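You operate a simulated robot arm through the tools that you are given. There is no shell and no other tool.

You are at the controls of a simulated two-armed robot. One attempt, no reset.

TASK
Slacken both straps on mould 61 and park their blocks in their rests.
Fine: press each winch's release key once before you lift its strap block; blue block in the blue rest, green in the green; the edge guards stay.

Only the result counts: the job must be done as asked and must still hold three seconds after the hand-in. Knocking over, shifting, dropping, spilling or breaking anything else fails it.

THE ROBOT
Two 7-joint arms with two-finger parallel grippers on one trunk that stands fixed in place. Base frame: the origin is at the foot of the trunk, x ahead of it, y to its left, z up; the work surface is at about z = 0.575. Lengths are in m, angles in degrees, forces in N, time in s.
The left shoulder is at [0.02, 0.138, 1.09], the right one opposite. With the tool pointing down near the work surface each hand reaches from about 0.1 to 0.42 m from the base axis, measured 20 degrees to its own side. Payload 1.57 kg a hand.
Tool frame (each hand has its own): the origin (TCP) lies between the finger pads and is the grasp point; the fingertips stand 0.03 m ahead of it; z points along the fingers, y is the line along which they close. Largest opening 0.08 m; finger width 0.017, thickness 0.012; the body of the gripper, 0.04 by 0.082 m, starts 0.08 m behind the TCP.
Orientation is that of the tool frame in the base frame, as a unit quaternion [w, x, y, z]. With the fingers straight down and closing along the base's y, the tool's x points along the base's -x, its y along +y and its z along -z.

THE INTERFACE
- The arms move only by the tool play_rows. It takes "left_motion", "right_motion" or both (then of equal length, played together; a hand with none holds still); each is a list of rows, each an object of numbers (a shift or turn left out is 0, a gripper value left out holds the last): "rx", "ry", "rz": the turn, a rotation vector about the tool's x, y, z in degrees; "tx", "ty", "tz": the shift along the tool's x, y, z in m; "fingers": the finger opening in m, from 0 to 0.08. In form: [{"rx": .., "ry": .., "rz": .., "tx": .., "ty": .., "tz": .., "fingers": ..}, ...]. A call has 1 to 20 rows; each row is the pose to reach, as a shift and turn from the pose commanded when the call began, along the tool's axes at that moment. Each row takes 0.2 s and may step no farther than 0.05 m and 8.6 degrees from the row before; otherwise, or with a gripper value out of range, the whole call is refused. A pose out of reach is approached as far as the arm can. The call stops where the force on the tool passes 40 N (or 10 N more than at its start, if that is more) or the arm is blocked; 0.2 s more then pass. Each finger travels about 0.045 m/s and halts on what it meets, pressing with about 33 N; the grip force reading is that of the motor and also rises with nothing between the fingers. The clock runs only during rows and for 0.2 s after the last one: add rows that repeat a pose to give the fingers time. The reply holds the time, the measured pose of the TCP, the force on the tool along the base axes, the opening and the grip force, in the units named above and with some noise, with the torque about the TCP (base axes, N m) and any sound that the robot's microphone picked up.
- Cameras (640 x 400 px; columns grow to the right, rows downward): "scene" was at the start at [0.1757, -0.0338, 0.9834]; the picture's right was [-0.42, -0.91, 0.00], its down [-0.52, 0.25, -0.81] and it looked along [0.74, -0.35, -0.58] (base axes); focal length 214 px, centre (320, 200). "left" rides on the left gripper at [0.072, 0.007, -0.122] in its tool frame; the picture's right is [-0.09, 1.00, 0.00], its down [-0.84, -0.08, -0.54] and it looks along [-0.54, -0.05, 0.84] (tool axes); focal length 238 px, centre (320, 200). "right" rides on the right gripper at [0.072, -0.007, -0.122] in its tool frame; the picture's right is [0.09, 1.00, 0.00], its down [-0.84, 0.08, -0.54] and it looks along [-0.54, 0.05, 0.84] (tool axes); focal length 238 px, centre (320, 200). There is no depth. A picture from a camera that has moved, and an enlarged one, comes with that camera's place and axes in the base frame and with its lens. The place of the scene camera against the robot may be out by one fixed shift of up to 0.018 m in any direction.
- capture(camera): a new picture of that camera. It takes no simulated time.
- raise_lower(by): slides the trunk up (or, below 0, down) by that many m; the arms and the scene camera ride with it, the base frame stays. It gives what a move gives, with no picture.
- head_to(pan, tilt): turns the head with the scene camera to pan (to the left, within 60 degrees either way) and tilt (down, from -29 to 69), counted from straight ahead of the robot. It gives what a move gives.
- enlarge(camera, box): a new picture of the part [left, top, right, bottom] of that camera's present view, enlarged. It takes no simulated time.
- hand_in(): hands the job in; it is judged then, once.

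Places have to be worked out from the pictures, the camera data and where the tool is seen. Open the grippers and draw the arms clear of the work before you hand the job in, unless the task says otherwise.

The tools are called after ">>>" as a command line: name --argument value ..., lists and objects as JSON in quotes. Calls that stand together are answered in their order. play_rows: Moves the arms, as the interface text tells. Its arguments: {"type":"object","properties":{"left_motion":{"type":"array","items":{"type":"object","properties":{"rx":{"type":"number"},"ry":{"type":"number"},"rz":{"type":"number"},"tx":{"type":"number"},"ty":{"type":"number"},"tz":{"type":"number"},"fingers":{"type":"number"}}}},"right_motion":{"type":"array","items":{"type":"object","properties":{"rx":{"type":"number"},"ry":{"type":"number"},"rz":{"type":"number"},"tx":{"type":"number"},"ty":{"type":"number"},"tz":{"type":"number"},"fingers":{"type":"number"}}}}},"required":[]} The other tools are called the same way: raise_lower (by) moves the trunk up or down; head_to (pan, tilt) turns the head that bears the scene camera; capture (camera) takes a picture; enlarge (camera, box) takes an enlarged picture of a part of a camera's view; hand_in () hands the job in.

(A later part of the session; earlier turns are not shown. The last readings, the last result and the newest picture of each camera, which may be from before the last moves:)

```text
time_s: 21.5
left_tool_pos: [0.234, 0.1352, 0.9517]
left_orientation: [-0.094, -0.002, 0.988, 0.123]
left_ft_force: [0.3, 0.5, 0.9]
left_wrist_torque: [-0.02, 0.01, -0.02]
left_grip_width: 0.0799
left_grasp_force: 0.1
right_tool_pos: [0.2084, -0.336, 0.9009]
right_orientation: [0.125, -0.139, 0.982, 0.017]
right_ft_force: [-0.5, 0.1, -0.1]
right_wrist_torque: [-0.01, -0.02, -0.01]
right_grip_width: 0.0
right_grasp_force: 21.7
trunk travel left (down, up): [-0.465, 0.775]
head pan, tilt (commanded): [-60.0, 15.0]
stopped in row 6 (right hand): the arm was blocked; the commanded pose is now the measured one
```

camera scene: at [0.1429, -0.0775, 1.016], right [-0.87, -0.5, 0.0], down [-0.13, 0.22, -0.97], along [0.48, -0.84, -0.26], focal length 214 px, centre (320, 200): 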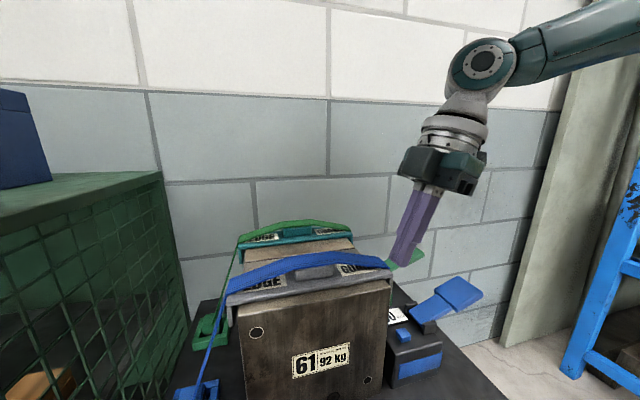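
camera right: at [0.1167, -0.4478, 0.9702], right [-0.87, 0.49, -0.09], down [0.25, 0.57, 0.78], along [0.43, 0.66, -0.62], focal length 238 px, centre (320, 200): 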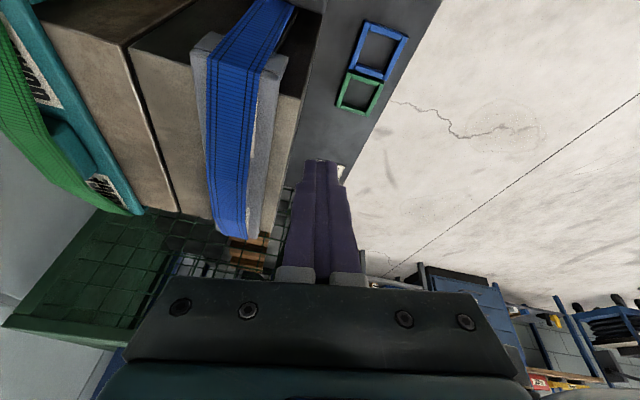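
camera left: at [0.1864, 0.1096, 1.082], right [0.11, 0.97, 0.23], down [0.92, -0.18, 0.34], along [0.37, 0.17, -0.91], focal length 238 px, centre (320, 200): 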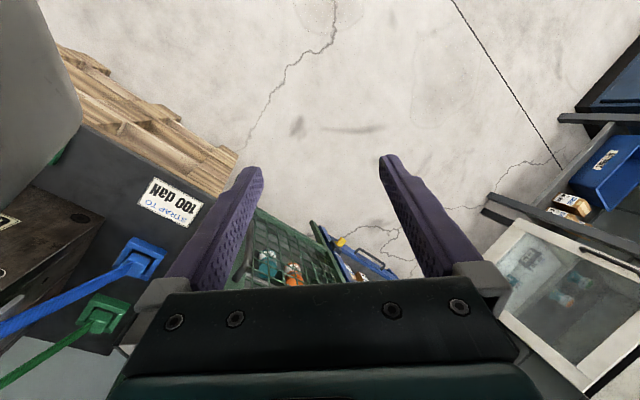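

The block is the arm's fold limit (wrist ~0.25 m from shoulder). I move the hand out to open space in front of the mould at (0.30, −0.22, 0.90), upright at yaw 0, where I can test which yaws the wrist allows.

>>> play_rows --right_motion '[{"rx": 0.3, "ry": 2.4, "rz": 2.7, "tx": -0.0193, "ty": 0.0143, "tz": 0.0052}, {"rx": 0.65, "ry": 4.8, "rz": 5.3, "tx": -0.0387, "ty": 0.0287, "tz": 0.0103}, {"rx": 0.98, "ry": 7.2, "rz": 8.0, "tx": -0.058, "ty": 0.043, "tz": 0.0155}, {"rx": 1.3, "ry": 9.6, "rz": 10.7, "tx": -0.0773, "ty": 0.0574, "tz": 0.0207}, {"rx": 1.63, "ry": 12.0, "rz": 13.4, "tx": -0.0967, "ty": 0.0717, "tz": 0.0258}, {"rx": 1.96, "ry": 14.43, "rz": 16.04, "tx": -0.116, "ty": 0.0861, "tz": 0.031}, {"rx": 1.96, "ry": 14.43, "rz": 16.04, "tx": -0.116, "ty": 0.0861, "tz": 0.031}]'

>>> capture --camera "scene"

>>> capture --camera "right"

```text
time_s: 23.1
left_tool_pos: [0.2345, 0.135, 0.9521]
left_orientation: [-0.093, -0.003, 0.988, 0.122]
left_ft_force: [-1.3, -0.6, 0.4]
left_wrist_torque: [-0.01, 0.01, -0.04]
left_grip_width: 0.0798
left_grasp_force: 0.0
right_tool_pos: [0.2975, -0.2232, 0.8989]
right_orientation: [-0.006, 0.002, 1.0, -0.003]
right_ft_force: [0.6, -0.2, 0.3]
right_wrist_torque: [0.02, 0.01, -0.03]
right_grip_width: 0.0
right_grasp_force: 21.5
trunk travel left (down, up): [-0.465, 0.775]
head pan, tilt (commanded): [-60.0, 15.0]
```

```text
taken
camera scene: at [0.1428, -0.0775, 1.016], right [-0.87, -0.5, 0.0], down [-0.13, 0.22, -0.97], along [0.48, -0.84, -0.26], focal length 214 px, centre (320, 200)
```

scene: 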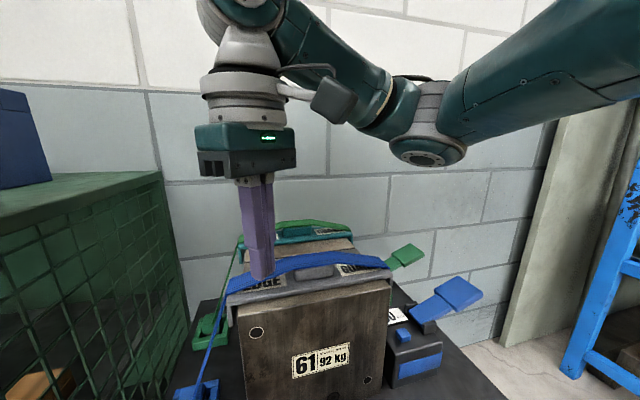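

```text
taken
camera right: at [0.2262, -0.2306, 1.0213], right [-0.09, 1.0, -0.01], down [0.84, 0.08, 0.53], along [0.53, 0.04, -0.85], focal length 238 px, centre (320, 200)
```

right: 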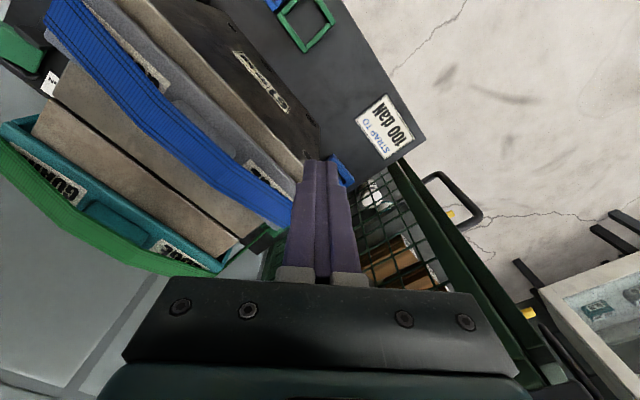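

The hand is upright here with yaw 0. I now test turning to yaw −45° (fingers closing along the strap direction, camera toward the robot) in this free space.

>>> play_rows --right_motion '[{"rz": 8}, {"rz": 16}, {"rz": 24}, {"rz": 32}, {"rz": 40}, {"rz": 45}, {"rz": 45}]'

>>> play_rows --right_motion '[{"rz": -8}, {"rz": -16}, {"rz": -24}, {"rz": -32}, {"rz": -40}, {"rz": -48}, {"rz": -56}, {"rz": -64}, {"rz": -72}, {"rz": -80}, {"rz": -88}, {"rz": -90}, {"rz": -90}]'

>>> capture --camera "right"

```text
time_s: 24.7
left_tool_pos: [0.2331, 0.1352, 0.952]
left_orientation: [-0.094, -0.003, 0.988, 0.123]
left_ft_force: [0.4, 0.6, 0.5]
left_wrist_torque: [-0.01, -0.01, -0.01]
left_grip_width: 0.0799
left_grasp_force: 0.1
right_tool_pos: [0.2985, -0.2229, 0.8968]
right_orientation: [-0.003, 0.384, 0.923, -0.006]
right_ft_force: [-0.3, 0.2, 0.1]
right_wrist_torque: [0.01, 0.02, 0.03]
right_grip_width: 0.0002
right_grasp_force: 21.0
trunk travel left (down, up): [-0.465, 0.775]
head pan, tilt (commanded): [-60.0, 15.0]
```

```text
time_s: 27.5
left_tool_pos: [0.2334, 0.1349, 0.9495]
left_orientation: [-0.094, -0.002, 0.988, 0.122]
left_ft_force: [-0.3, 0.2, -0.3]
left_wrist_torque: [0.0, 0.04, 0.01]
left_grip_width: 0.08
left_grasp_force: 0.0
right_tool_pos: [0.2992, -0.2241, 0.8978]
right_orientation: [-0.006, -0.382, 0.924, 0.0]
right_ft_force: [-0.2, 0.1, 0.2]
right_wrist_torque: [-0.02, -0.02, -0.04]
right_grip_width: 0.0001
right_grasp_force: 21.4
trunk travel left (down, up): [-0.465, 0.775]
head pan, tilt (commanded): [-60.0, 15.0]
```

```text
taken
camera right: at [0.2525, -0.2793, 1.0209], right [-0.77, 0.64, 0.0], down [0.54, 0.65, 0.53], along [0.34, 0.41, -0.85], focal length 238 px, centre (320, 200)
```

right: 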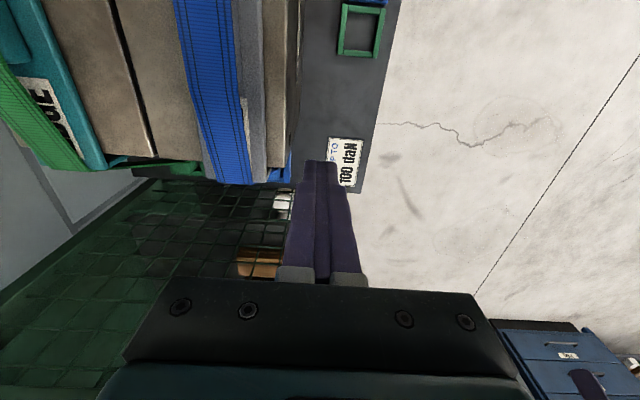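

Both yaws work when the arm is extended, so only the fold/position limited it before. From here, upright at yaw +45°, I go directly over the mould's front edge (tips at 0.87, guards top ~0.835) to above the blue key.

>>> play_rows --right_motion '[{"tx": 0.034, "ty": -0.0082, "tz": -0.005}, {"tx": 0.068, "ty": -0.0164, "tz": -0.005}, {"tx": 0.102, "ty": -0.0246, "tz": -0.005}, {"tx": 0.136, "ty": -0.0328, "tz": -0.005}, {"tx": 0.17, "ty": -0.041, "tz": -0.005}, {"tx": 0.204, "ty": -0.0492, "tz": -0.005}, {"tx": 0.2382, "ty": -0.0574, "tz": -0.005}, {"tx": 0.2382, "ty": -0.0574, "tz": -0.005}]'

>>> capture --camera "right"

>>> capture --camera "scene"

```text
time_s: 29.1
left_tool_pos: [0.2334, 0.1346, 0.9507]
left_orientation: [-0.094, -0.002, 0.988, 0.124]
left_ft_force: [-0.1, -0.9, 0.4]
left_wrist_torque: [-0.02, -0.03, 0.02]
left_grip_width: 0.0799
left_grasp_force: 0.0
right_tool_pos: [0.2009, -0.3656, 0.8756]
right_orientation: [0.021, -0.434, 0.898, 0.068]
right_ft_force: [-0.3, -0.3, -0.2]
right_wrist_torque: [0.0, -0.01, 0.0]
right_grip_width: 0.0004
right_grasp_force: 21.7
trunk travel left (down, up): [-0.465, 0.775]
head pan, tilt (commanded): [-60.0, 15.0]
stopped in row 7 (right hand): the arm was blocked; the commanded pose is now the measured one
```

```text
taken
camera right: at [0.1629, -0.4446, 0.9898], right [-0.84, 0.54, 0.1], down [0.47, 0.62, 0.62], along [0.28, 0.57, -0.78], focal length 238 px, centre (320, 200)
```

right: 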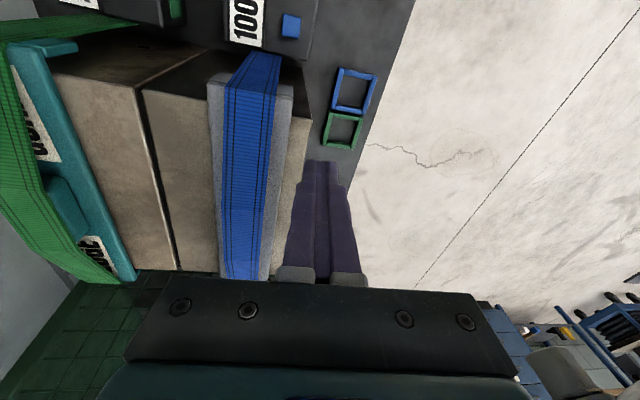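

```text
taken
camera scene: at [0.1429, -0.0775, 1.016], right [-0.87, -0.5, 0.0], down [-0.13, 0.22, -0.97], along [0.48, -0.84, -0.26], focal length 214 px, centre (320, 200)
```

scene: 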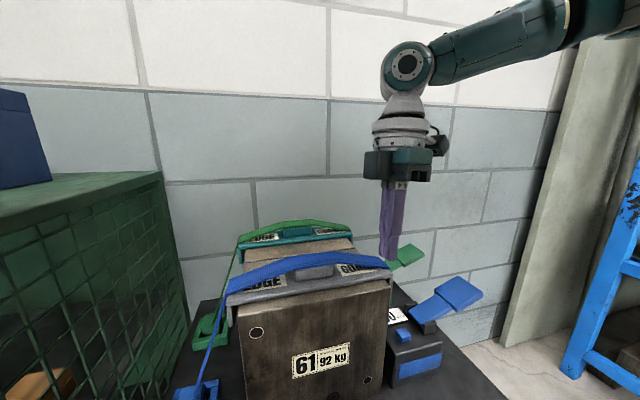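

The elbow gets cramped with the wrist at shoulder height. I raise the trunk 0.2 m so the arm can hang down and reach the winch with the elbow less folded.

>>> raise_lower --by 0.2

>>> play_rows --right_motion '[{"tz": 0.03}, {"tz": 0.06}, {"tz": 0.09}, {"tz": 0.12}, {"tz": 0.15}, {"tz": 0.15}]'

>>> capture --camera "right"

>>> capture --camera "scene"

```text
time_s: 31.2
left_tool_pos: [0.2333, 0.1352, 1.1509]
left_orientation: [-0.094, -0.002, 0.988, 0.123]
left_ft_force: [0.3, 0.0, -1.0]
left_wrist_torque: [0.01, -0.01, 0.01]
left_grip_width: 0.0799
left_grasp_force: 0.1
right_tool_pos: [0.1984, -0.3652, 1.0741]
right_orientation: [0.017, -0.435, 0.897, 0.07]
right_ft_force: [0.1, 0.1, 0.3]
right_wrist_torque: [0.02, 0.0, 0.0]
right_grip_width: 0.0002
right_grasp_force: 21.3
trunk travel left (down, up): [-0.665, 0.575]
head pan, tilt (commanded): [-60.0, 15.0]
```

```text
time_s: 32.6
left_tool_pos: [0.2339, 0.1347, 1.1507]
left_orientation: [-0.093, -0.002, 0.988, 0.123]
left_ft_force: [0.2, 0.4, 0.2]
left_wrist_torque: [0.0, -0.02, 0.01]
left_grip_width: 0.0802
left_grasp_force: 0.0
right_tool_pos: [0.1951, -0.3457, 0.9287]
right_orientation: [0.017, -0.434, 0.898, 0.068]
right_ft_force: [-0.1, 0.4, 0.1]
right_wrist_torque: [0.0, 0.04, 0.0]
right_grip_width: 0.0003
right_grasp_force: 21.2
trunk travel left (down, up): [-0.665, 0.575]
head pan, tilt (commanded): [-60.0, 15.0]
```

```text
taken
camera right: at [0.1581, -0.4252, 1.0424], right [-0.84, 0.54, 0.1], down [0.48, 0.62, 0.62], along [0.27, 0.57, -0.78], focal length 238 px, centre (320, 200)
```

right: 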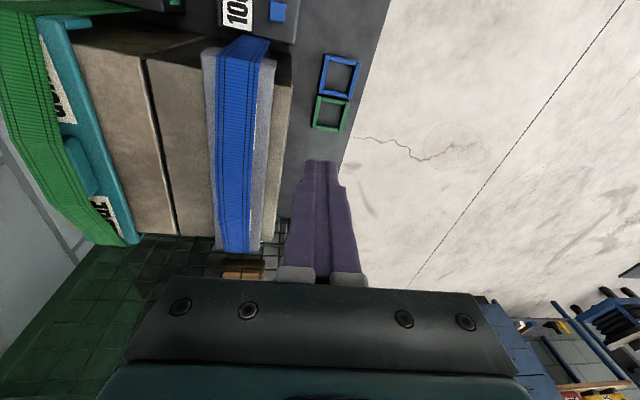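

```text
taken
camera scene: at [0.1428, -0.0775, 1.216], right [-0.87, -0.5, 0.0], down [-0.13, 0.22, -0.97], along [0.48, -0.84, -0.26], focal length 214 px, centre (320, 200)
```

scene: 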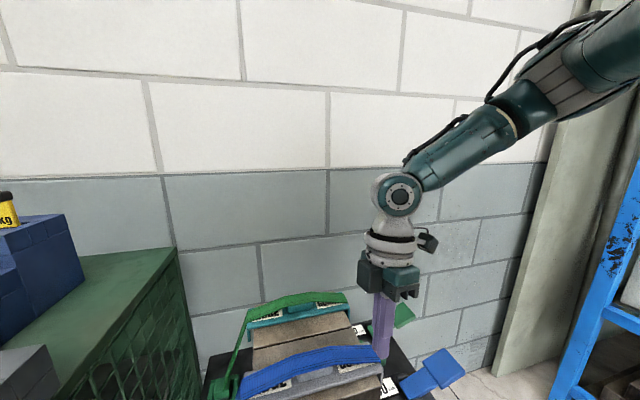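

No limits now: the arm hangs nicely. I move to directly above the blue key, leaning the hand 10° away from the mould, still high.

>>> play_rows --right_motion '[{"rx": 1.4, "ry": -1.0, "rz": 1.2, "tx": 0.0177, "ty": -0.0069, "tz": -0.0016}, {"rx": 2.8, "ry": -2.1, "rz": 2.4, "tx": 0.0353, "ty": -0.0138, "tz": -0.0032}, {"rx": 4.2, "ry": -3.1, "rz": 3.6, "tx": 0.053, "ty": -0.0208, "tz": -0.0048}, {"rx": 5.6, "ry": -4.1, "rz": 4.8, "tx": 0.0706, "ty": -0.0277, "tz": -0.0064}, {"rx": 6.97, "ry": -5.15, "rz": 5.95, "tx": 0.0883, "ty": -0.0346, "tz": -0.008}, {"rx": 6.97, "ry": -5.15, "rz": 5.95, "tx": 0.0883, "ty": -0.0346, "tz": -0.008}]'

>>> capture --camera "right"

>>> head_to --pan -60 --tilt 45

>>> capture --camera "scene"

```text
time_s: 34.0
left_tool_pos: [0.2343, 0.1347, 1.1507]
left_orientation: [-0.093, -0.003, 0.988, 0.123]
left_ft_force: [-0.4, -0.2, 0.6]
left_wrist_torque: [0.02, 0.0, -0.01]
left_grip_width: 0.0801
left_grasp_force: 0.1
right_tool_pos: [0.1676, -0.4387, 0.9248]
right_orientation: [0.08, -0.381, 0.921, 0.033]
right_ft_force: [0.0, 0.1, 0.0]
right_wrist_torque: [0.01, 0.01, -0.04]
right_grip_width: 0.0001
right_grasp_force: 21.1
trunk travel left (down, up): [-0.665, 0.575]
head pan, tilt (commanded): [-60.0, 15.0]
```

```text
taken
camera right: at [0.1055, -0.5095, 1.0327], right [-0.77, 0.64, -0.02], down [0.46, 0.57, 0.68], along [0.44, 0.51, -0.73], focal length 238 px, centre (320, 200)
```

right: 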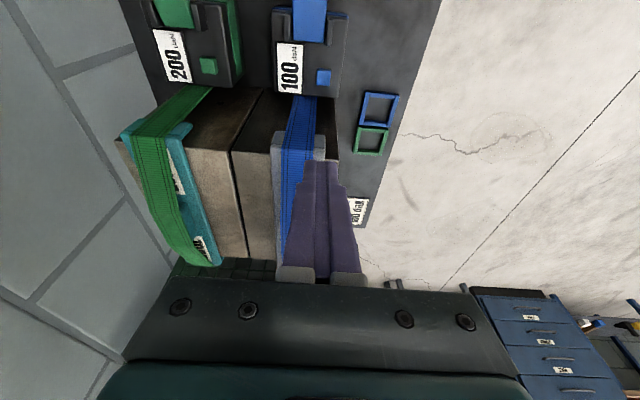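

```text
time_s: 35.0
left_tool_pos: [0.2322, 0.1351, 1.15]
left_orientation: [-0.093, -0.002, 0.988, 0.123]
left_ft_force: [0.5, 0.7, 0.1]
left_wrist_torque: [0.0, -0.01, 0.02]
left_grip_width: 0.08
left_grasp_force: 0.0
right_tool_pos: [0.1672, -0.4384, 0.9251]
right_orientation: [0.081, -0.382, 0.92, 0.034]
right_ft_force: [0.4, 0.4, -0.5]
right_wrist_torque: [-0.01, -0.02, -0.02]
right_grip_width: 0.0001
right_grasp_force: 20.7
trunk travel left (down, up): [-0.665, 0.575]
head pan, tilt (commanded): [-60.0, 45.0]
```

```text
taken
camera scene: at [0.1368, -0.0671, 1.1693], right [-0.87, -0.5, 0.0], down [-0.35, 0.61, -0.71], along [0.35, -0.61, -0.71], focal length 214 px, centre (320, 200)
```

scene: 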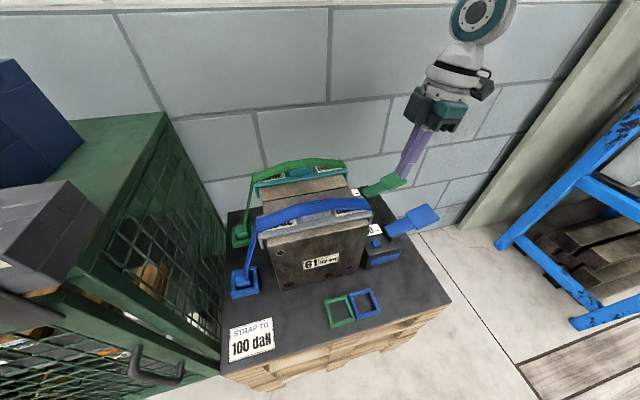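

The hand is right above the key at height. I zoom in on the winches from both cameras to refine the key positions.

>>> enlarge --camera "scene" --box '[330, 170, 450, 290]'

>>> enlarge --camera "right" --box '[140, 0, 360, 150]'

>>> enlarge --camera "scene" --box '[215, 140, 385, 310]'

```text
3.33 times, centred on (390, 230) of scene
camera zoom: at [0.1368, -0.0671, 1.1693], right [-0.87, -0.5, 0.0], down [-0.35, 0.61, -0.71], along [0.35, -0.61, -0.71], focal length 715 px, centre (87, 100)
```

zoom: 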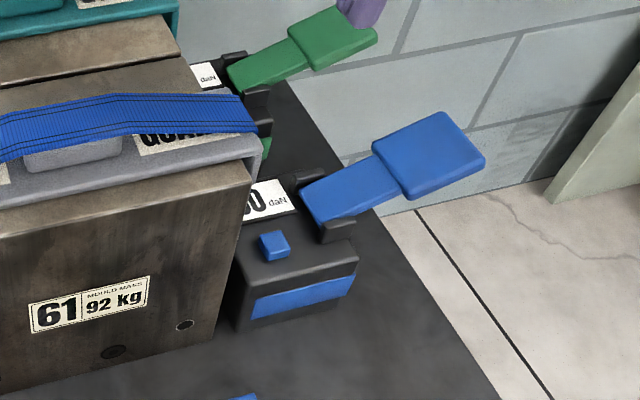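

```text
2.67 times, centred on (250, 75) of right
camera zoom: at [0.1058, -0.5091, 1.0326], right [-0.77, 0.64, -0.02], down [0.46, 0.57, 0.68], along [0.44, 0.51, -0.73], focal length 636 px, centre (507, 533)
```

zoom: 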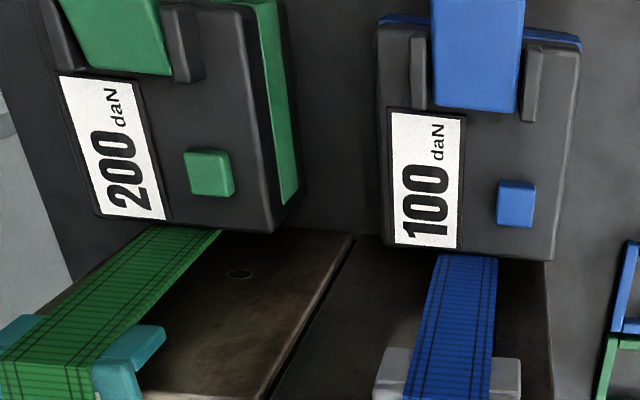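

```text
2.35 times, centred on (300, 225) of scene
camera zoom: at [0.1368, -0.0671, 1.1693], right [-0.87, -0.5, 0.0], down [-0.35, 0.61, -0.71], along [0.35, -0.61, -0.71], focal length 505 px, centre (367, 141)
```

zoom: 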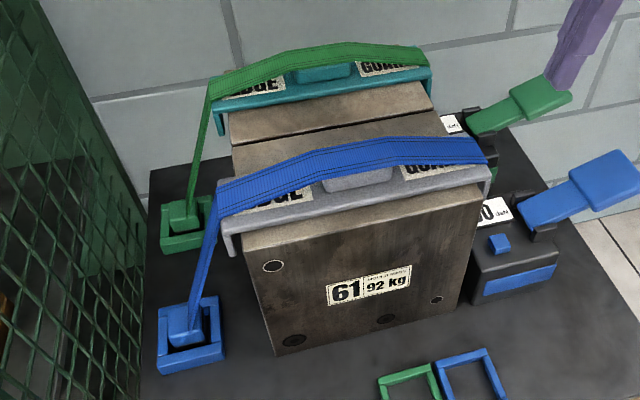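

Key top triangulates to (0.170, −0.435, 0.666). I descend straight down to tips at z≈0.69 just above it.

>>> play_rows --right_motion '[{"tx": 0.006, "ty": 0.0001, "tz": 0.0337}, {"tx": 0.012, "ty": 0.0002, "tz": 0.0673}, {"tx": 0.018, "ty": 0.0003, "tz": 0.101}, {"tx": 0.024, "ty": 0.0005, "tz": 0.1347}, {"tx": 0.03, "ty": 0.0006, "tz": 0.1683}, {"tx": 0.036, "ty": 0.0007, "tz": 0.202}, {"tx": 0.036, "ty": 0.0007, "tz": 0.202}]'

>>> enlarge --camera "scene" --box '[330, 170, 450, 290]'

>>> capture --camera "right"

```text
time_s: 36.6
left_tool_pos: [0.2336, 0.1352, 1.1506]
left_orientation: [-0.093, -0.002, 0.988, 0.122]
left_ft_force: [-0.2, -0.2, -0.3]
left_wrist_torque: [-0.02, 0.05, 0.03]
left_grip_width: 0.0801
left_grasp_force: 0.2
right_tool_pos: [0.163, -0.4291, 0.7191]
right_orientation: [0.082, -0.381, 0.92, 0.034]
right_ft_force: [-0.3, 0.1, 0.2]
right_wrist_torque: [-0.02, 0.03, 0.01]
right_grip_width: 0.0
right_grasp_force: 21.6
right hand out of reach, approached as far as the arm can: row 6, 7
trunk travel left (down, up): [-0.665, 0.575]
head pan, tilt (commanded): [-60.0, 45.0]
```

```text
3.33 times, centred on (390, 230) of scene
camera zoom: at [0.1368, -0.0669, 1.1692], right [-0.87, -0.5, 0.0], down [-0.35, 0.61, -0.71], along [0.35, -0.61, -0.71], focal length 715 px, centre (87, 100)
```

zoom: 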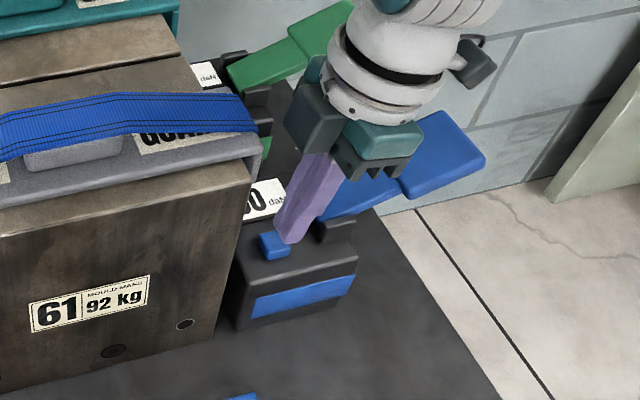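

```text
taken
camera right: at [0.1022, -0.5006, 0.8271], right [-0.77, 0.64, -0.01], down [0.46, 0.57, 0.68], along [0.44, 0.52, -0.73], focal length 238 px, centre (320, 200)
```

right: 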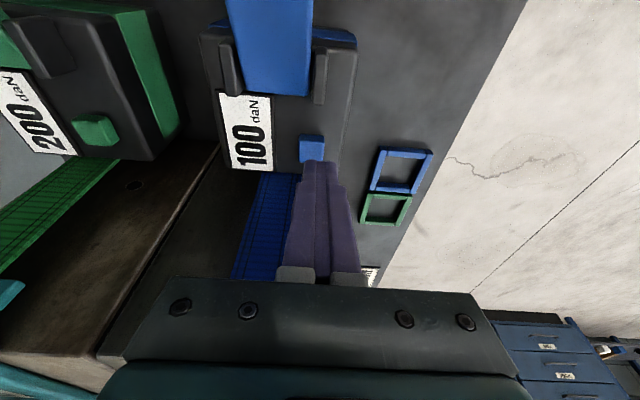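

The arm is now at its far reach with the trunk this high. I lift the hand 0.12, then lower the trunk 0.1 so the press happens well within reach.

>>> play_rows --right_motion '[{"tx": -0.0052, "tz": -0.0296}, {"tx": -0.0104, "tz": -0.0591}, {"tx": -0.0156, "tz": -0.0887}, {"tx": -0.0208, "tz": -0.1182}, {"tx": -0.0208, "tz": -0.1182}]'

>>> raise_lower --by -0.1

>>> capture --camera "right"

>>> enlarge --camera "scene" --box '[330, 130, 490, 270]'

```text
time_s: 37.8
left_tool_pos: [0.2337, 0.1342, 1.1519]
left_orientation: [-0.093, -0.002, 0.988, 0.123]
left_ft_force: [-0.2, 0.6, -0.6]
left_wrist_torque: [0.0, -0.01, 0.02]
left_grip_width: 0.0802
left_grasp_force: 0.0
right_tool_pos: [0.1628, -0.43, 0.8425]
right_orientation: [0.079, -0.381, 0.921, 0.034]
right_ft_force: [0.2, 0.2, -0.1]
right_wrist_torque: [0.04, -0.01, -0.01]
right_grip_width: 0.0
right_grasp_force: 21.8
trunk travel left (down, up): [-0.665, 0.575]
head pan, tilt (commanded): [-60.0, 45.0]
```

```text
time_s: 39.1
left_tool_pos: [0.2343, 0.1343, 1.0513]
left_orientation: [-0.094, -0.003, 0.988, 0.122]
left_ft_force: [-0.3, -0.1, -0.7]
left_wrist_torque: [0.02, -0.02, -0.03]
left_grip_width: 0.08
left_grasp_force: 0.0
right_tool_pos: [0.1623, -0.43, 0.7423]
right_orientation: [0.08, -0.381, 0.92, 0.034]
right_ft_force: [0.3, 0.6, 0.0]
right_wrist_torque: [-0.01, -0.02, 0.02]
right_grip_width: 0.0
right_grasp_force: 21.2
trunk travel left (down, up): [-0.565, 0.675]
head pan, tilt (commanded): [-60.0, 45.0]
```

```text
taken
camera right: at [0.1015, -0.5022, 0.8492], right [-0.77, 0.64, -0.02], down [0.46, 0.57, 0.68], along [0.44, 0.51, -0.73], focal length 238 px, centre (320, 200)
```

right: 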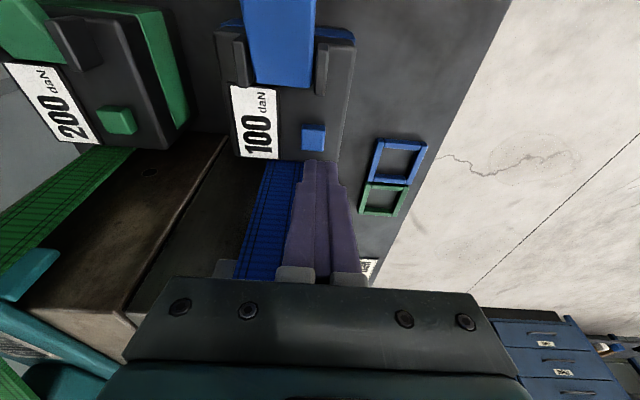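

```text
2.86 times, centred on (410, 200) of scene
camera zoom: at [0.1369, -0.0671, 1.0692], right [-0.87, -0.5, 0.0], down [-0.35, 0.61, -0.71], along [0.35, -0.61, -0.71], focal length 613 px, centre (63, 200)
```

zoom: 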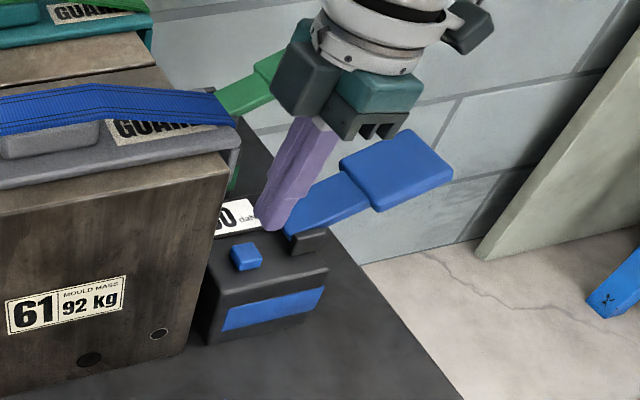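

Tips are at (0.166, −0.426, 0.713). I centre over the key and descend to just above its top.

>>> play_rows --right_motion '[{"tx": 0.004, "ty": -0.0082, "tz": 0.005}, {"tx": 0.0068, "ty": -0.0082, "tz": 0.021}, {"tx": 0.009, "ty": -0.0082, "tz": 0.035}, {"tx": 0.009, "ty": -0.0082, "tz": 0.035}]'

>>> enlarge --camera "scene" --box '[350, 170, 450, 250]'

>>> enlarge --camera "right" --box '[220, 80, 420, 220]'

```text
time_s: 40.1
left_tool_pos: [0.2338, 0.1351, 1.0507]
left_orientation: [-0.093, -0.002, 0.988, 0.122]
left_ft_force: [0.7, 0.4, -0.2]
left_wrist_torque: [-0.01, -0.01, -0.02]
left_grip_width: 0.08
left_grasp_force: 0.0
right_tool_pos: [0.1667, -0.4377, 0.7054]
right_orientation: [0.081, -0.381, 0.92, 0.033]
right_ft_force: [0.6, 0.9, 0.2]
right_wrist_torque: [0.0, -0.02, 0.03]
right_grip_width: 0.0
right_grasp_force: 21.2
trunk travel left (down, up): [-0.565, 0.675]
head pan, tilt (commanded): [-60.0, 45.0]
```

```text
5.00 times, centred on (400, 210) of scene
camera zoom: at [0.1368, -0.067, 1.0692], right [-0.87, -0.5, 0.0], down [-0.35, 0.61, -0.71], along [0.35, -0.61, -0.71], focal length 1072 px, centre (-80, 150)
```

zoom: 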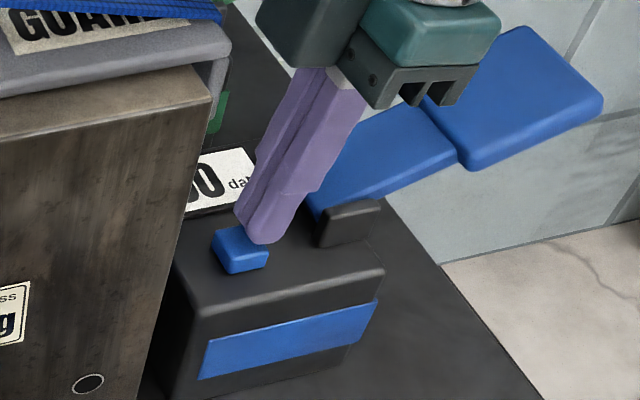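

```text
2.86 times, centred on (320, 150) of right
camera zoom: at [0.105, -0.5099, 0.8122], right [-0.77, 0.64, -0.02], down [0.46, 0.57, 0.68], along [0.44, 0.51, -0.73], focal length 681 px, centre (320, 343)
```

zoom: 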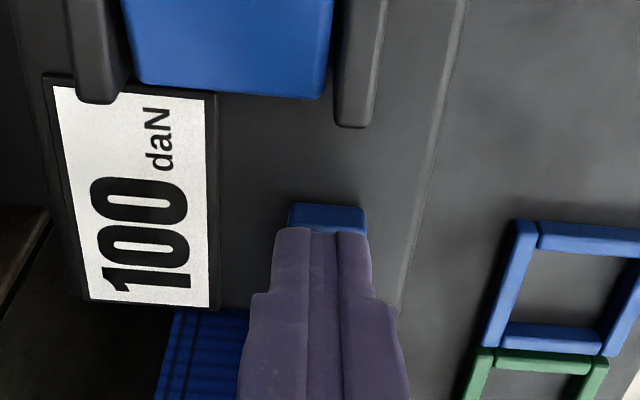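

The fingertips sit right over the key (tip z≈0.676, key top ≈0.666). I press straight down in small steps and watch force and sound.

>>> play_rows --right_motion '[{"tx": 0.0007, "tz": 0.0039}, {"tx": 0.0012, "tz": 0.0069}, {"tx": 0.0016, "tz": 0.0089}, {"tx": 0.0019, "tz": 0.0108}, {"tx": 0.0023, "tz": 0.0128}, {"tx": 0.0026, "tz": 0.0148}, {"tx": 0.0026, "tz": 0.0148}]'

```text
time_s: 41.7
left_tool_pos: [0.2339, 0.1349, 1.0509]
left_orientation: [-0.093, -0.002, 0.988, 0.123]
left_ft_force: [-0.3, 0.8, 0.4]
left_wrist_torque: [0.0, -0.02, -0.02]
left_grip_width: 0.08
left_grasp_force: 0.0
right_tool_pos: [0.167, -0.4401, 0.6909]
right_orientation: [0.08, -0.381, 0.92, 0.033]
right_ft_force: [-4.4, 7.8, 29.9]
right_wrist_torque: [0.24, 0.16, -0.04]
right_grip_width: 0.0
right_grasp_force: 21.4
trunk travel left (down, up): [-0.565, 0.675]
head pan, tilt (commanded): [-60.0, 45.0]
heard: click
```

A click was heard at about 30 N, so the blue key is pressed. I lift straight off and look at what the strap does.

>>> play_rows --right_motion '[{"tx": -0.0052, "tz": -0.0296}, {"tx": -0.0104, "tz": -0.0591}, {"tx": -0.0156, "tz": -0.0887}, {"tx": -0.0208, "tz": -0.1182}, {"tx": -0.0208, "tz": -0.1182}]'

>>> capture --camera "scene"

>>> enlarge --camera "scene" --box '[205, 130, 445, 330]'

>>> enlarge --camera "right" --box '[0, 0, 360, 250]'

```text
time_s: 42.9
left_tool_pos: [0.2339, 0.1355, 1.0504]
left_orientation: [-0.093, -0.002, 0.988, 0.123]
left_ft_force: [-0.1, 0.1, -0.3]
left_wrist_torque: [-0.01, -0.03, -0.01]
left_grip_width: 0.0799
left_grasp_force: 0.0
right_tool_pos: [0.1656, -0.4381, 0.8101]
right_orientation: [0.08, -0.381, 0.92, 0.034]
right_ft_force: [-0.4, -0.7, 0.1]
right_wrist_torque: [0.02, 0.01, -0.03]
right_grip_width: 0.0
right_grasp_force: 21.7
trunk travel left (down, up): [-0.565, 0.675]
head pan, tilt (commanded): [-60.0, 45.0]
```

```text
taken
camera scene: at [0.1368, -0.067, 1.0692], right [-0.87, -0.5, 0.0], down [-0.35, 0.61, -0.71], along [0.35, -0.61, -0.71], focal length 214 px, centre (320, 200)
```

scene: 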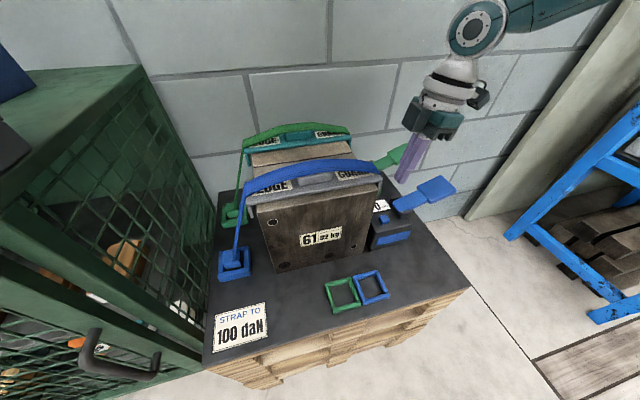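

```text
2.00 times, centred on (325, 230) of scene
camera zoom: at [0.1368, -0.067, 1.0692], right [-0.87, -0.5, 0.0], down [-0.35, 0.61, -0.71], along [0.35, -0.61, -0.71], focal length 429 px, centre (310, 140)
```

zoom: 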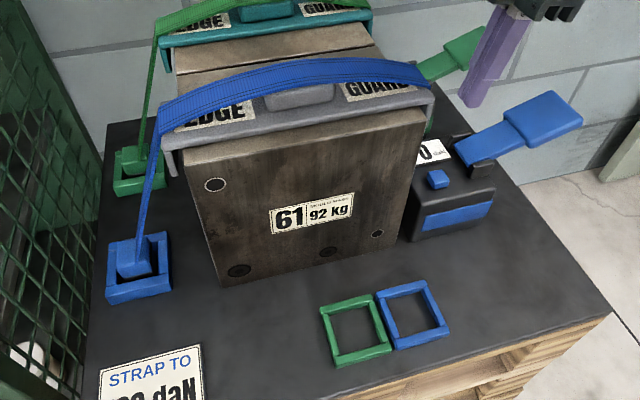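

```text
1.60 times, centred on (180, 125) of right
camera zoom: at [0.1047, -0.5097, 0.9178], right [-0.77, 0.64, -0.02], down [0.46, 0.57, 0.68], along [0.44, 0.51, -0.73], focal length 381 px, centre (544, 320)
```

zoom: 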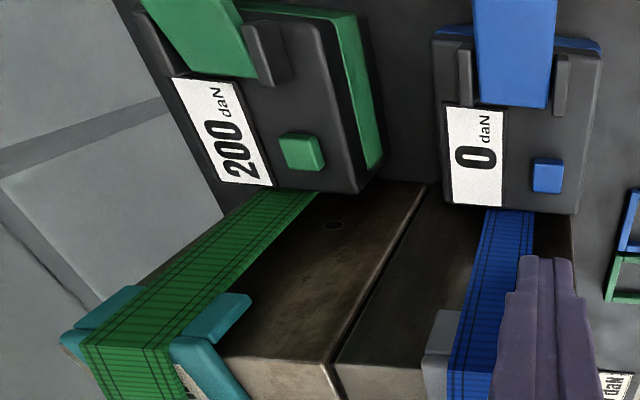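

The blue winch now reads 0 daN — released. The green one still shows 200. Next the green key at about (0.283, −0.546, 0.666): I raise the hand 0.1, lower the trunk 0.1 to extend reach.

>>> play_rows --right_motion '[{"tx": -0.0058, "tz": -0.0328}, {"tx": -0.0116, "tz": -0.0657}, {"tx": -0.0174, "tz": -0.0986}, {"tx": -0.0174, "tz": -0.0986}]'

>>> raise_lower --by -0.1

```text
time_s: 43.9
left_tool_pos: [0.2342, 0.1352, 1.0508]
left_orientation: [-0.094, -0.002, 0.988, 0.122]
left_ft_force: [0.8, 0.2, 0.2]
left_wrist_torque: [-0.02, -0.02, 0.0]
left_grip_width: 0.0799
left_grasp_force: 0.0
right_tool_pos: [0.1667, -0.4385, 0.9113]
right_orientation: [0.08, -0.381, 0.921, 0.034]
right_ft_force: [-0.8, -0.5, 0.4]
right_wrist_torque: [0.02, 0.0, 0.02]
right_grip_width: 0.0
right_grasp_force: 21.1
trunk travel left (down, up): [-0.565, 0.675]
head pan, tilt (commanded): [-60.0, 45.0]
```

```text
time_s: 45.2
left_tool_pos: [0.233, 0.1352, 0.951]
left_orientation: [-0.094, -0.003, 0.988, 0.122]
left_ft_force: [-0.2, -0.1, 0.0]
left_wrist_torque: [0.0, 0.01, -0.02]
left_grip_width: 0.08
left_grasp_force: 0.1
right_tool_pos: [0.1654, -0.438, 0.8107]
right_orientation: [0.08, -0.38, 0.921, 0.033]
right_ft_force: [0.4, -0.3, -0.4]
right_wrist_torque: [0.02, 0.0, -0.01]
right_grip_width: 0.0
right_grasp_force: 20.9
trunk travel left (down, up): [-0.465, 0.775]
head pan, tilt (commanded): [-60.0, 45.0]
```

>>> play_rows --right_motion '[{"rx": 5.0, "ry": 0.38, "rz": -0.79, "ty": -0.0309, "tz": 0.0022}, {"rx": 10.0, "ry": 0.77, "rz": -1.58, "ty": -0.0618, "tz": 0.0045}, {"rx": 15.0, "ry": 1.15, "rz": -2.36, "ty": -0.0927, "tz": 0.0067}, {"rx": 20.0, "ry": 1.54, "rz": -3.15, "ty": -0.1236, "tz": 0.009}, {"rx": 24.98, "ry": 1.92, "rz": -3.94, "tx": -0.0006, "ty": -0.1545, "tz": 0.0112}, {"rx": 24.98, "ry": 1.92, "rz": -3.94, "tx": -0.0006, "ty": -0.1545, "tz": 0.0112}]'

>>> capture --camera "scene"

>>> capture --camera "right"

```text
time_s: 46.6
left_tool_pos: [0.2345, 0.1357, 0.9519]
left_orientation: [-0.094, -0.003, 0.988, 0.122]
left_ft_force: [-0.3, -1.0, -0.4]
left_wrist_torque: [0.01, 0.03, 0.02]
left_grip_width: 0.0803
left_grasp_force: 0.1
right_tool_pos: [0.2769, -0.546, 0.8002]
right_orientation: [0.147, -0.387, 0.893, -0.175]
right_ft_force: [0.5, 0.5, -0.5]
right_wrist_torque: [0.0, 0.04, -0.04]
right_grip_width: 0.0001
right_grasp_force: 21.7
trunk travel left (down, up): [-0.465, 0.775]
head pan, tilt (commanded): [-60.0, 45.0]
```

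```text
taken
camera scene: at [0.1368, -0.067, 0.9692], right [-0.87, -0.5, 0.0], down [-0.35, 0.61, -0.71], along [0.35, -0.61, -0.71], focal length 214 px, centre (320, 200)
```

scene: 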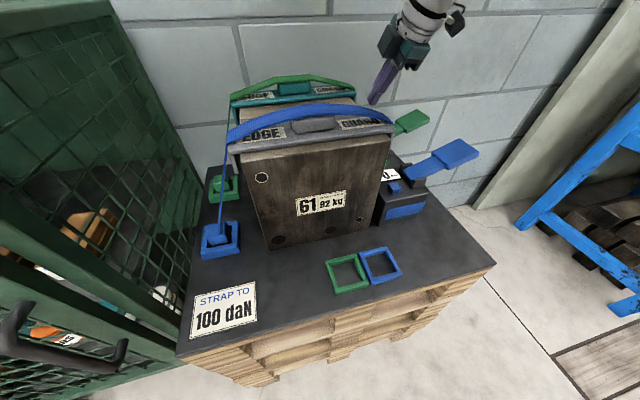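

```text
taken
camera right: at [0.1841, -0.5804, 0.9031], right [-0.7, 0.57, -0.44], down [0.29, 0.78, 0.56], along [0.66, 0.26, -0.71], focal length 238 px, centre (320, 200)
```

right: 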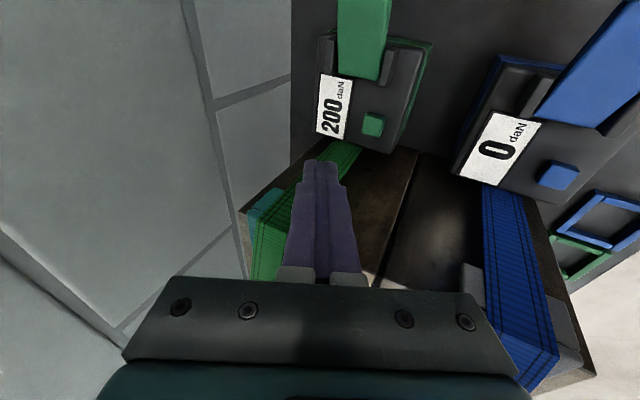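

The hand reached the hover over the green key (seen at (0.284, −0.547)). I descend to just above it.

>>> play_rows --right_motion '[{"tx": 0.0027, "ty": 0.0091, "tz": 0.019}, {"tx": 0.0054, "ty": 0.0181, "tz": 0.038}, {"tx": 0.0081, "ty": 0.0272, "tz": 0.057}, {"tx": 0.0108, "ty": 0.0362, "tz": 0.076}, {"tx": 0.0108, "ty": 0.0362, "tz": 0.076}]'

>>> enlarge --camera "right" --box '[220, 60, 460, 220]'

>>> enlarge --camera "scene" --box '[330, 60, 470, 200]'

```text
time_s: 47.8
left_tool_pos: [0.2331, 0.1344, 0.9513]
left_orientation: [-0.093, -0.003, 0.988, 0.123]
left_ft_force: [0.2, 0.5, -0.3]
left_wrist_torque: [-0.04, -0.02, -0.02]
left_grip_width: 0.0799
left_grasp_force: 0.0
right_tool_pos: [0.2773, -0.5458, 0.7152]
right_orientation: [0.148, -0.386, 0.894, -0.175]
right_ft_force: [-0.8, -0.8, 0.5]
right_wrist_torque: [0.02, -0.01, -0.02]
right_grip_width: 0.0
right_grasp_force: 20.8
trunk travel left (down, up): [-0.465, 0.775]
head pan, tilt (commanded): [-60.0, 45.0]
```

```text
2.50 times, centred on (340, 140) of right
camera zoom: at [0.1852, -0.5802, 0.8181], right [-0.7, 0.57, -0.44], down [0.29, 0.78, 0.56], along [0.66, 0.26, -0.71], focal length 596 px, centre (270, 350)
```

zoom: 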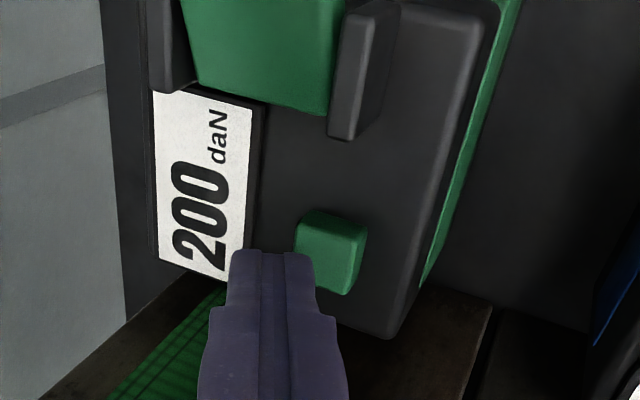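

```text
2.86 times, centred on (400, 130) of scene
camera zoom: at [0.1368, -0.0671, 0.9692], right [-0.87, -0.5, 0.0], down [-0.35, 0.61, -0.71], along [0.35, -0.61, -0.71], focal length 613 px, centre (91, 400)
```

zoom: 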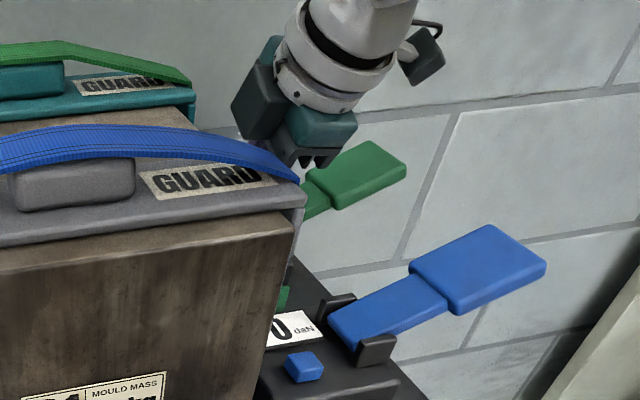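

The tip is just above the green key; I shift 4 mm toward its centre and press down in small steps.

>>> play_rows --right_motion '[{"tx": 0.001, "ty": 0.007, "tz": 0.0055}, {"tx": 0.0017, "ty": 0.0091, "tz": 0.0099}, {"tx": 0.002, "ty": 0.0104, "tz": 0.0126}, {"tx": 0.0023, "ty": 0.0113, "tz": 0.0144}, {"tx": 0.0025, "ty": 0.0121, "tz": 0.0162}, {"tx": 0.0028, "ty": 0.013, "tz": 0.018}, {"tx": 0.0031, "ty": 0.0138, "tz": 0.0198}, {"tx": 0.0031, "ty": 0.0138, "tz": 0.0198}]'

```text
time_s: 49.6
left_tool_pos: [0.2336, 0.1344, 0.9518]
left_orientation: [-0.094, -0.002, 0.988, 0.123]
left_ft_force: [-0.6, -0.5, 0.6]
left_wrist_torque: [0.0, 0.03, 0.01]
left_grip_width: 0.0802
left_grasp_force: 0.1
right_tool_pos: [0.2757, -0.5446, 0.6924]
right_orientation: [0.147, -0.387, 0.893, -0.176]
right_ft_force: [-2.3, 3.7, 17.7]
right_wrist_torque: [0.03, 0.08, 0.0]
right_grip_width: 0.0
right_grasp_force: 21.4
trunk travel left (down, up): [-0.465, 0.775]
head pan, tilt (commanded): [-60.0, 45.0]
heard: click
```

A click again, at 18 N. I lift straight off and check the green reading.

>>> play_rows --right_motion '[{"tx": -0.0032, "ty": -0.0107, "tz": -0.0224}, {"tx": -0.0064, "ty": -0.0213, "tz": -0.0447}, {"tx": -0.0095, "ty": -0.032, "tz": -0.0671}, {"tx": -0.0127, "ty": -0.0426, "tz": -0.0894}, {"tx": -0.0127, "ty": -0.0426, "tz": -0.0894}]'

>>> capture --camera "right"

>>> enlarge --camera "scene" --box '[190, 50, 430, 290]'

```text
time_s: 50.8
left_tool_pos: [0.2345, 0.1363, 0.9511]
left_orientation: [-0.093, -0.002, 0.988, 0.123]
left_ft_force: [0.4, -0.3, 0.4]
left_wrist_torque: [0.0, 0.0, 0.01]
left_grip_width: 0.08
left_grasp_force: 0.0
right_tool_pos: [0.2719, -0.544, 0.7911]
right_orientation: [0.146, -0.386, 0.894, -0.175]
right_ft_force: [-0.5, -0.2, 0.0]
right_wrist_torque: [0.0, 0.0, 0.02]
right_grip_width: 0.0
right_grasp_force: 21.2
trunk travel left (down, up): [-0.465, 0.775]
head pan, tilt (commanded): [-60.0, 45.0]
```

```text
taken
camera right: at [0.1801, -0.5791, 0.894], right [-0.7, 0.57, -0.44], down [0.29, 0.78, 0.56], along [0.66, 0.26, -0.71], focal length 238 px, centre (320, 200)
```

right: 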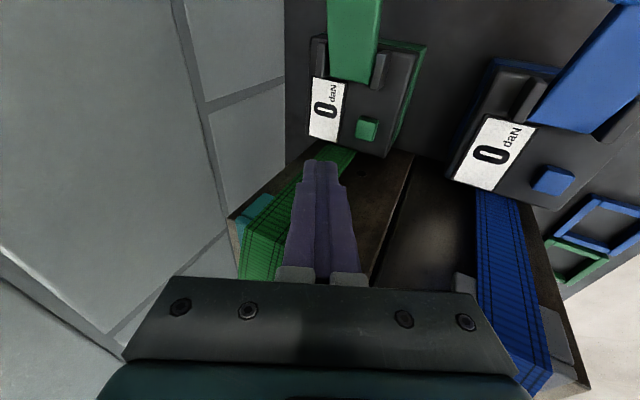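

```text
1.67 times, centred on (310, 170) of scene
camera zoom: at [0.1368, -0.067, 0.9692], right [-0.87, -0.5, 0.0], down [-0.35, 0.61, -0.71], along [0.35, -0.61, -0.71], focal length 358 px, centre (337, 250)
```

zoom: 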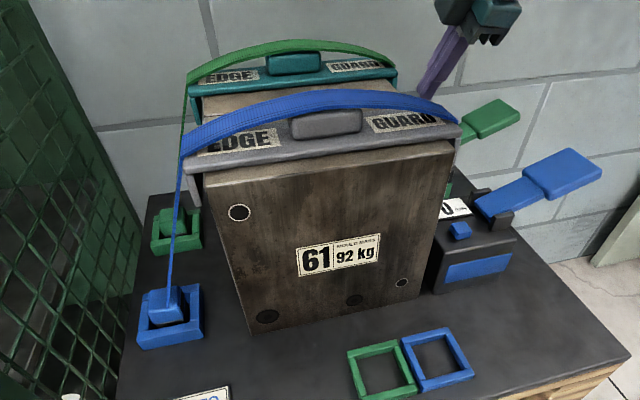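

Both winches read 0 daN. Now I refine the anchor block positions with close-ups from the scene and left cameras.

>>> enlarge --camera "scene" --box '[180, 200, 280, 270]'

>>> enlarge --camera "scene" --box '[190, 150, 260, 210]'

>>> enlarge --camera "left" --box '[60, 210, 200, 340]'

>>> enlarge --camera "scene" --box '[310, 235, 420, 305]'

```text
5.71 times, centred on (230, 235) of scene
camera zoom: at [0.1368, -0.067, 0.9692], right [-0.87, -0.5, 0.0], down [-0.35, 0.61, -0.71], along [0.35, -0.61, -0.71], focal length 1226 px, centre (834, 0)
```

zoom: 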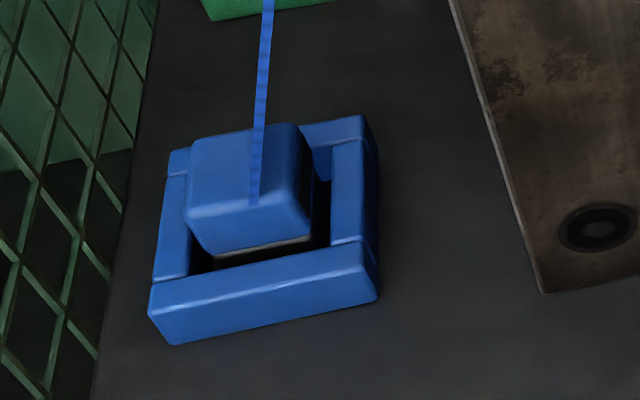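

```text
6.67 times, centred on (225, 180) of scene
camera zoom: at [0.1368, -0.067, 0.9692], right [-0.87, -0.5, 0.0], down [-0.35, 0.61, -0.71], along [0.35, -0.61, -0.71], focal length 1430 px, centre (953, 333)
```

zoom: 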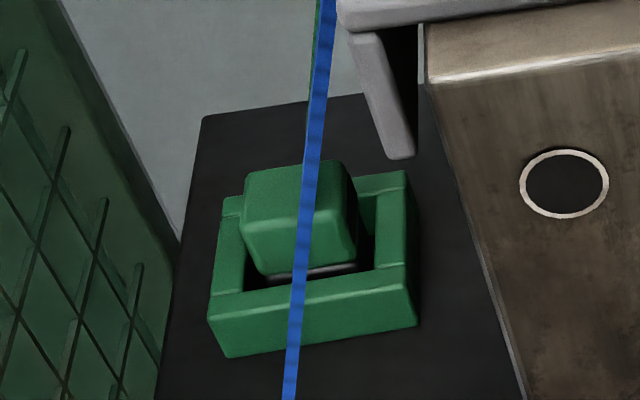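

```text
3.08 times, centred on (130, 275) of left
camera zoom: at [0.1863, 0.1097, 1.0819], right [0.11, 0.97, 0.23], down [0.92, -0.18, 0.34], along [0.37, 0.17, -0.91], focal length 733 px, centre (905, -31)
```

zoom: 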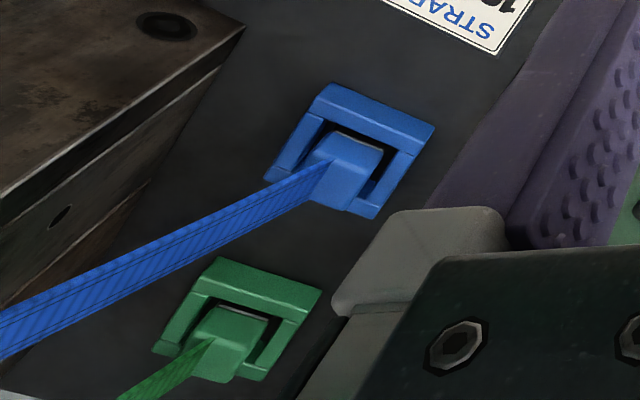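

```text
5.71 times, centred on (365, 270) of scene
camera zoom: at [0.1368, -0.067, 0.9692], right [-0.87, -0.5, 0.0], down [-0.35, 0.61, -0.71], along [0.35, -0.61, -0.71], focal length 1226 px, centre (63, -200)
```

zoom: 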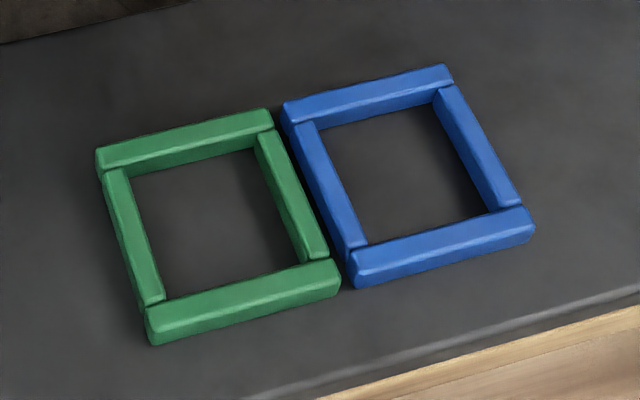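

Block sizes look ~0.039 m in ~0.047 m openings. My plan: grip each block with fingers closing along the strap direction (yaw −45°) and the hand leaning ~30° back toward the robot, so the strap passes clear of the fingers. First I back out: raise the trunk 0.2 (hand goes up clear of everything).

>>> raise_lower --by 0.2

```text
time_s: 53.0
left_tool_pos: [0.2347, 0.1357, 1.1497]
left_orientation: [-0.093, -0.002, 0.988, 0.123]
left_ft_force: [1.1, 0.0, -1.3]
left_wrist_torque: [0.01, 0.01, -0.02]
left_grip_width: 0.08
left_grasp_force: 0.1
right_tool_pos: [0.2726, -0.5435, 0.9916]
right_orientation: [0.147, -0.387, 0.893, -0.175]
right_ft_force: [-0.8, 0.2, 0.1]
right_wrist_torque: [-0.01, 0.0, 0.0]
right_grip_width: 0.0
right_grasp_force: 21.4
trunk travel left (down, up): [-0.665, 0.575]
head pan, tilt (commanded): [-60.0, 45.0]
```

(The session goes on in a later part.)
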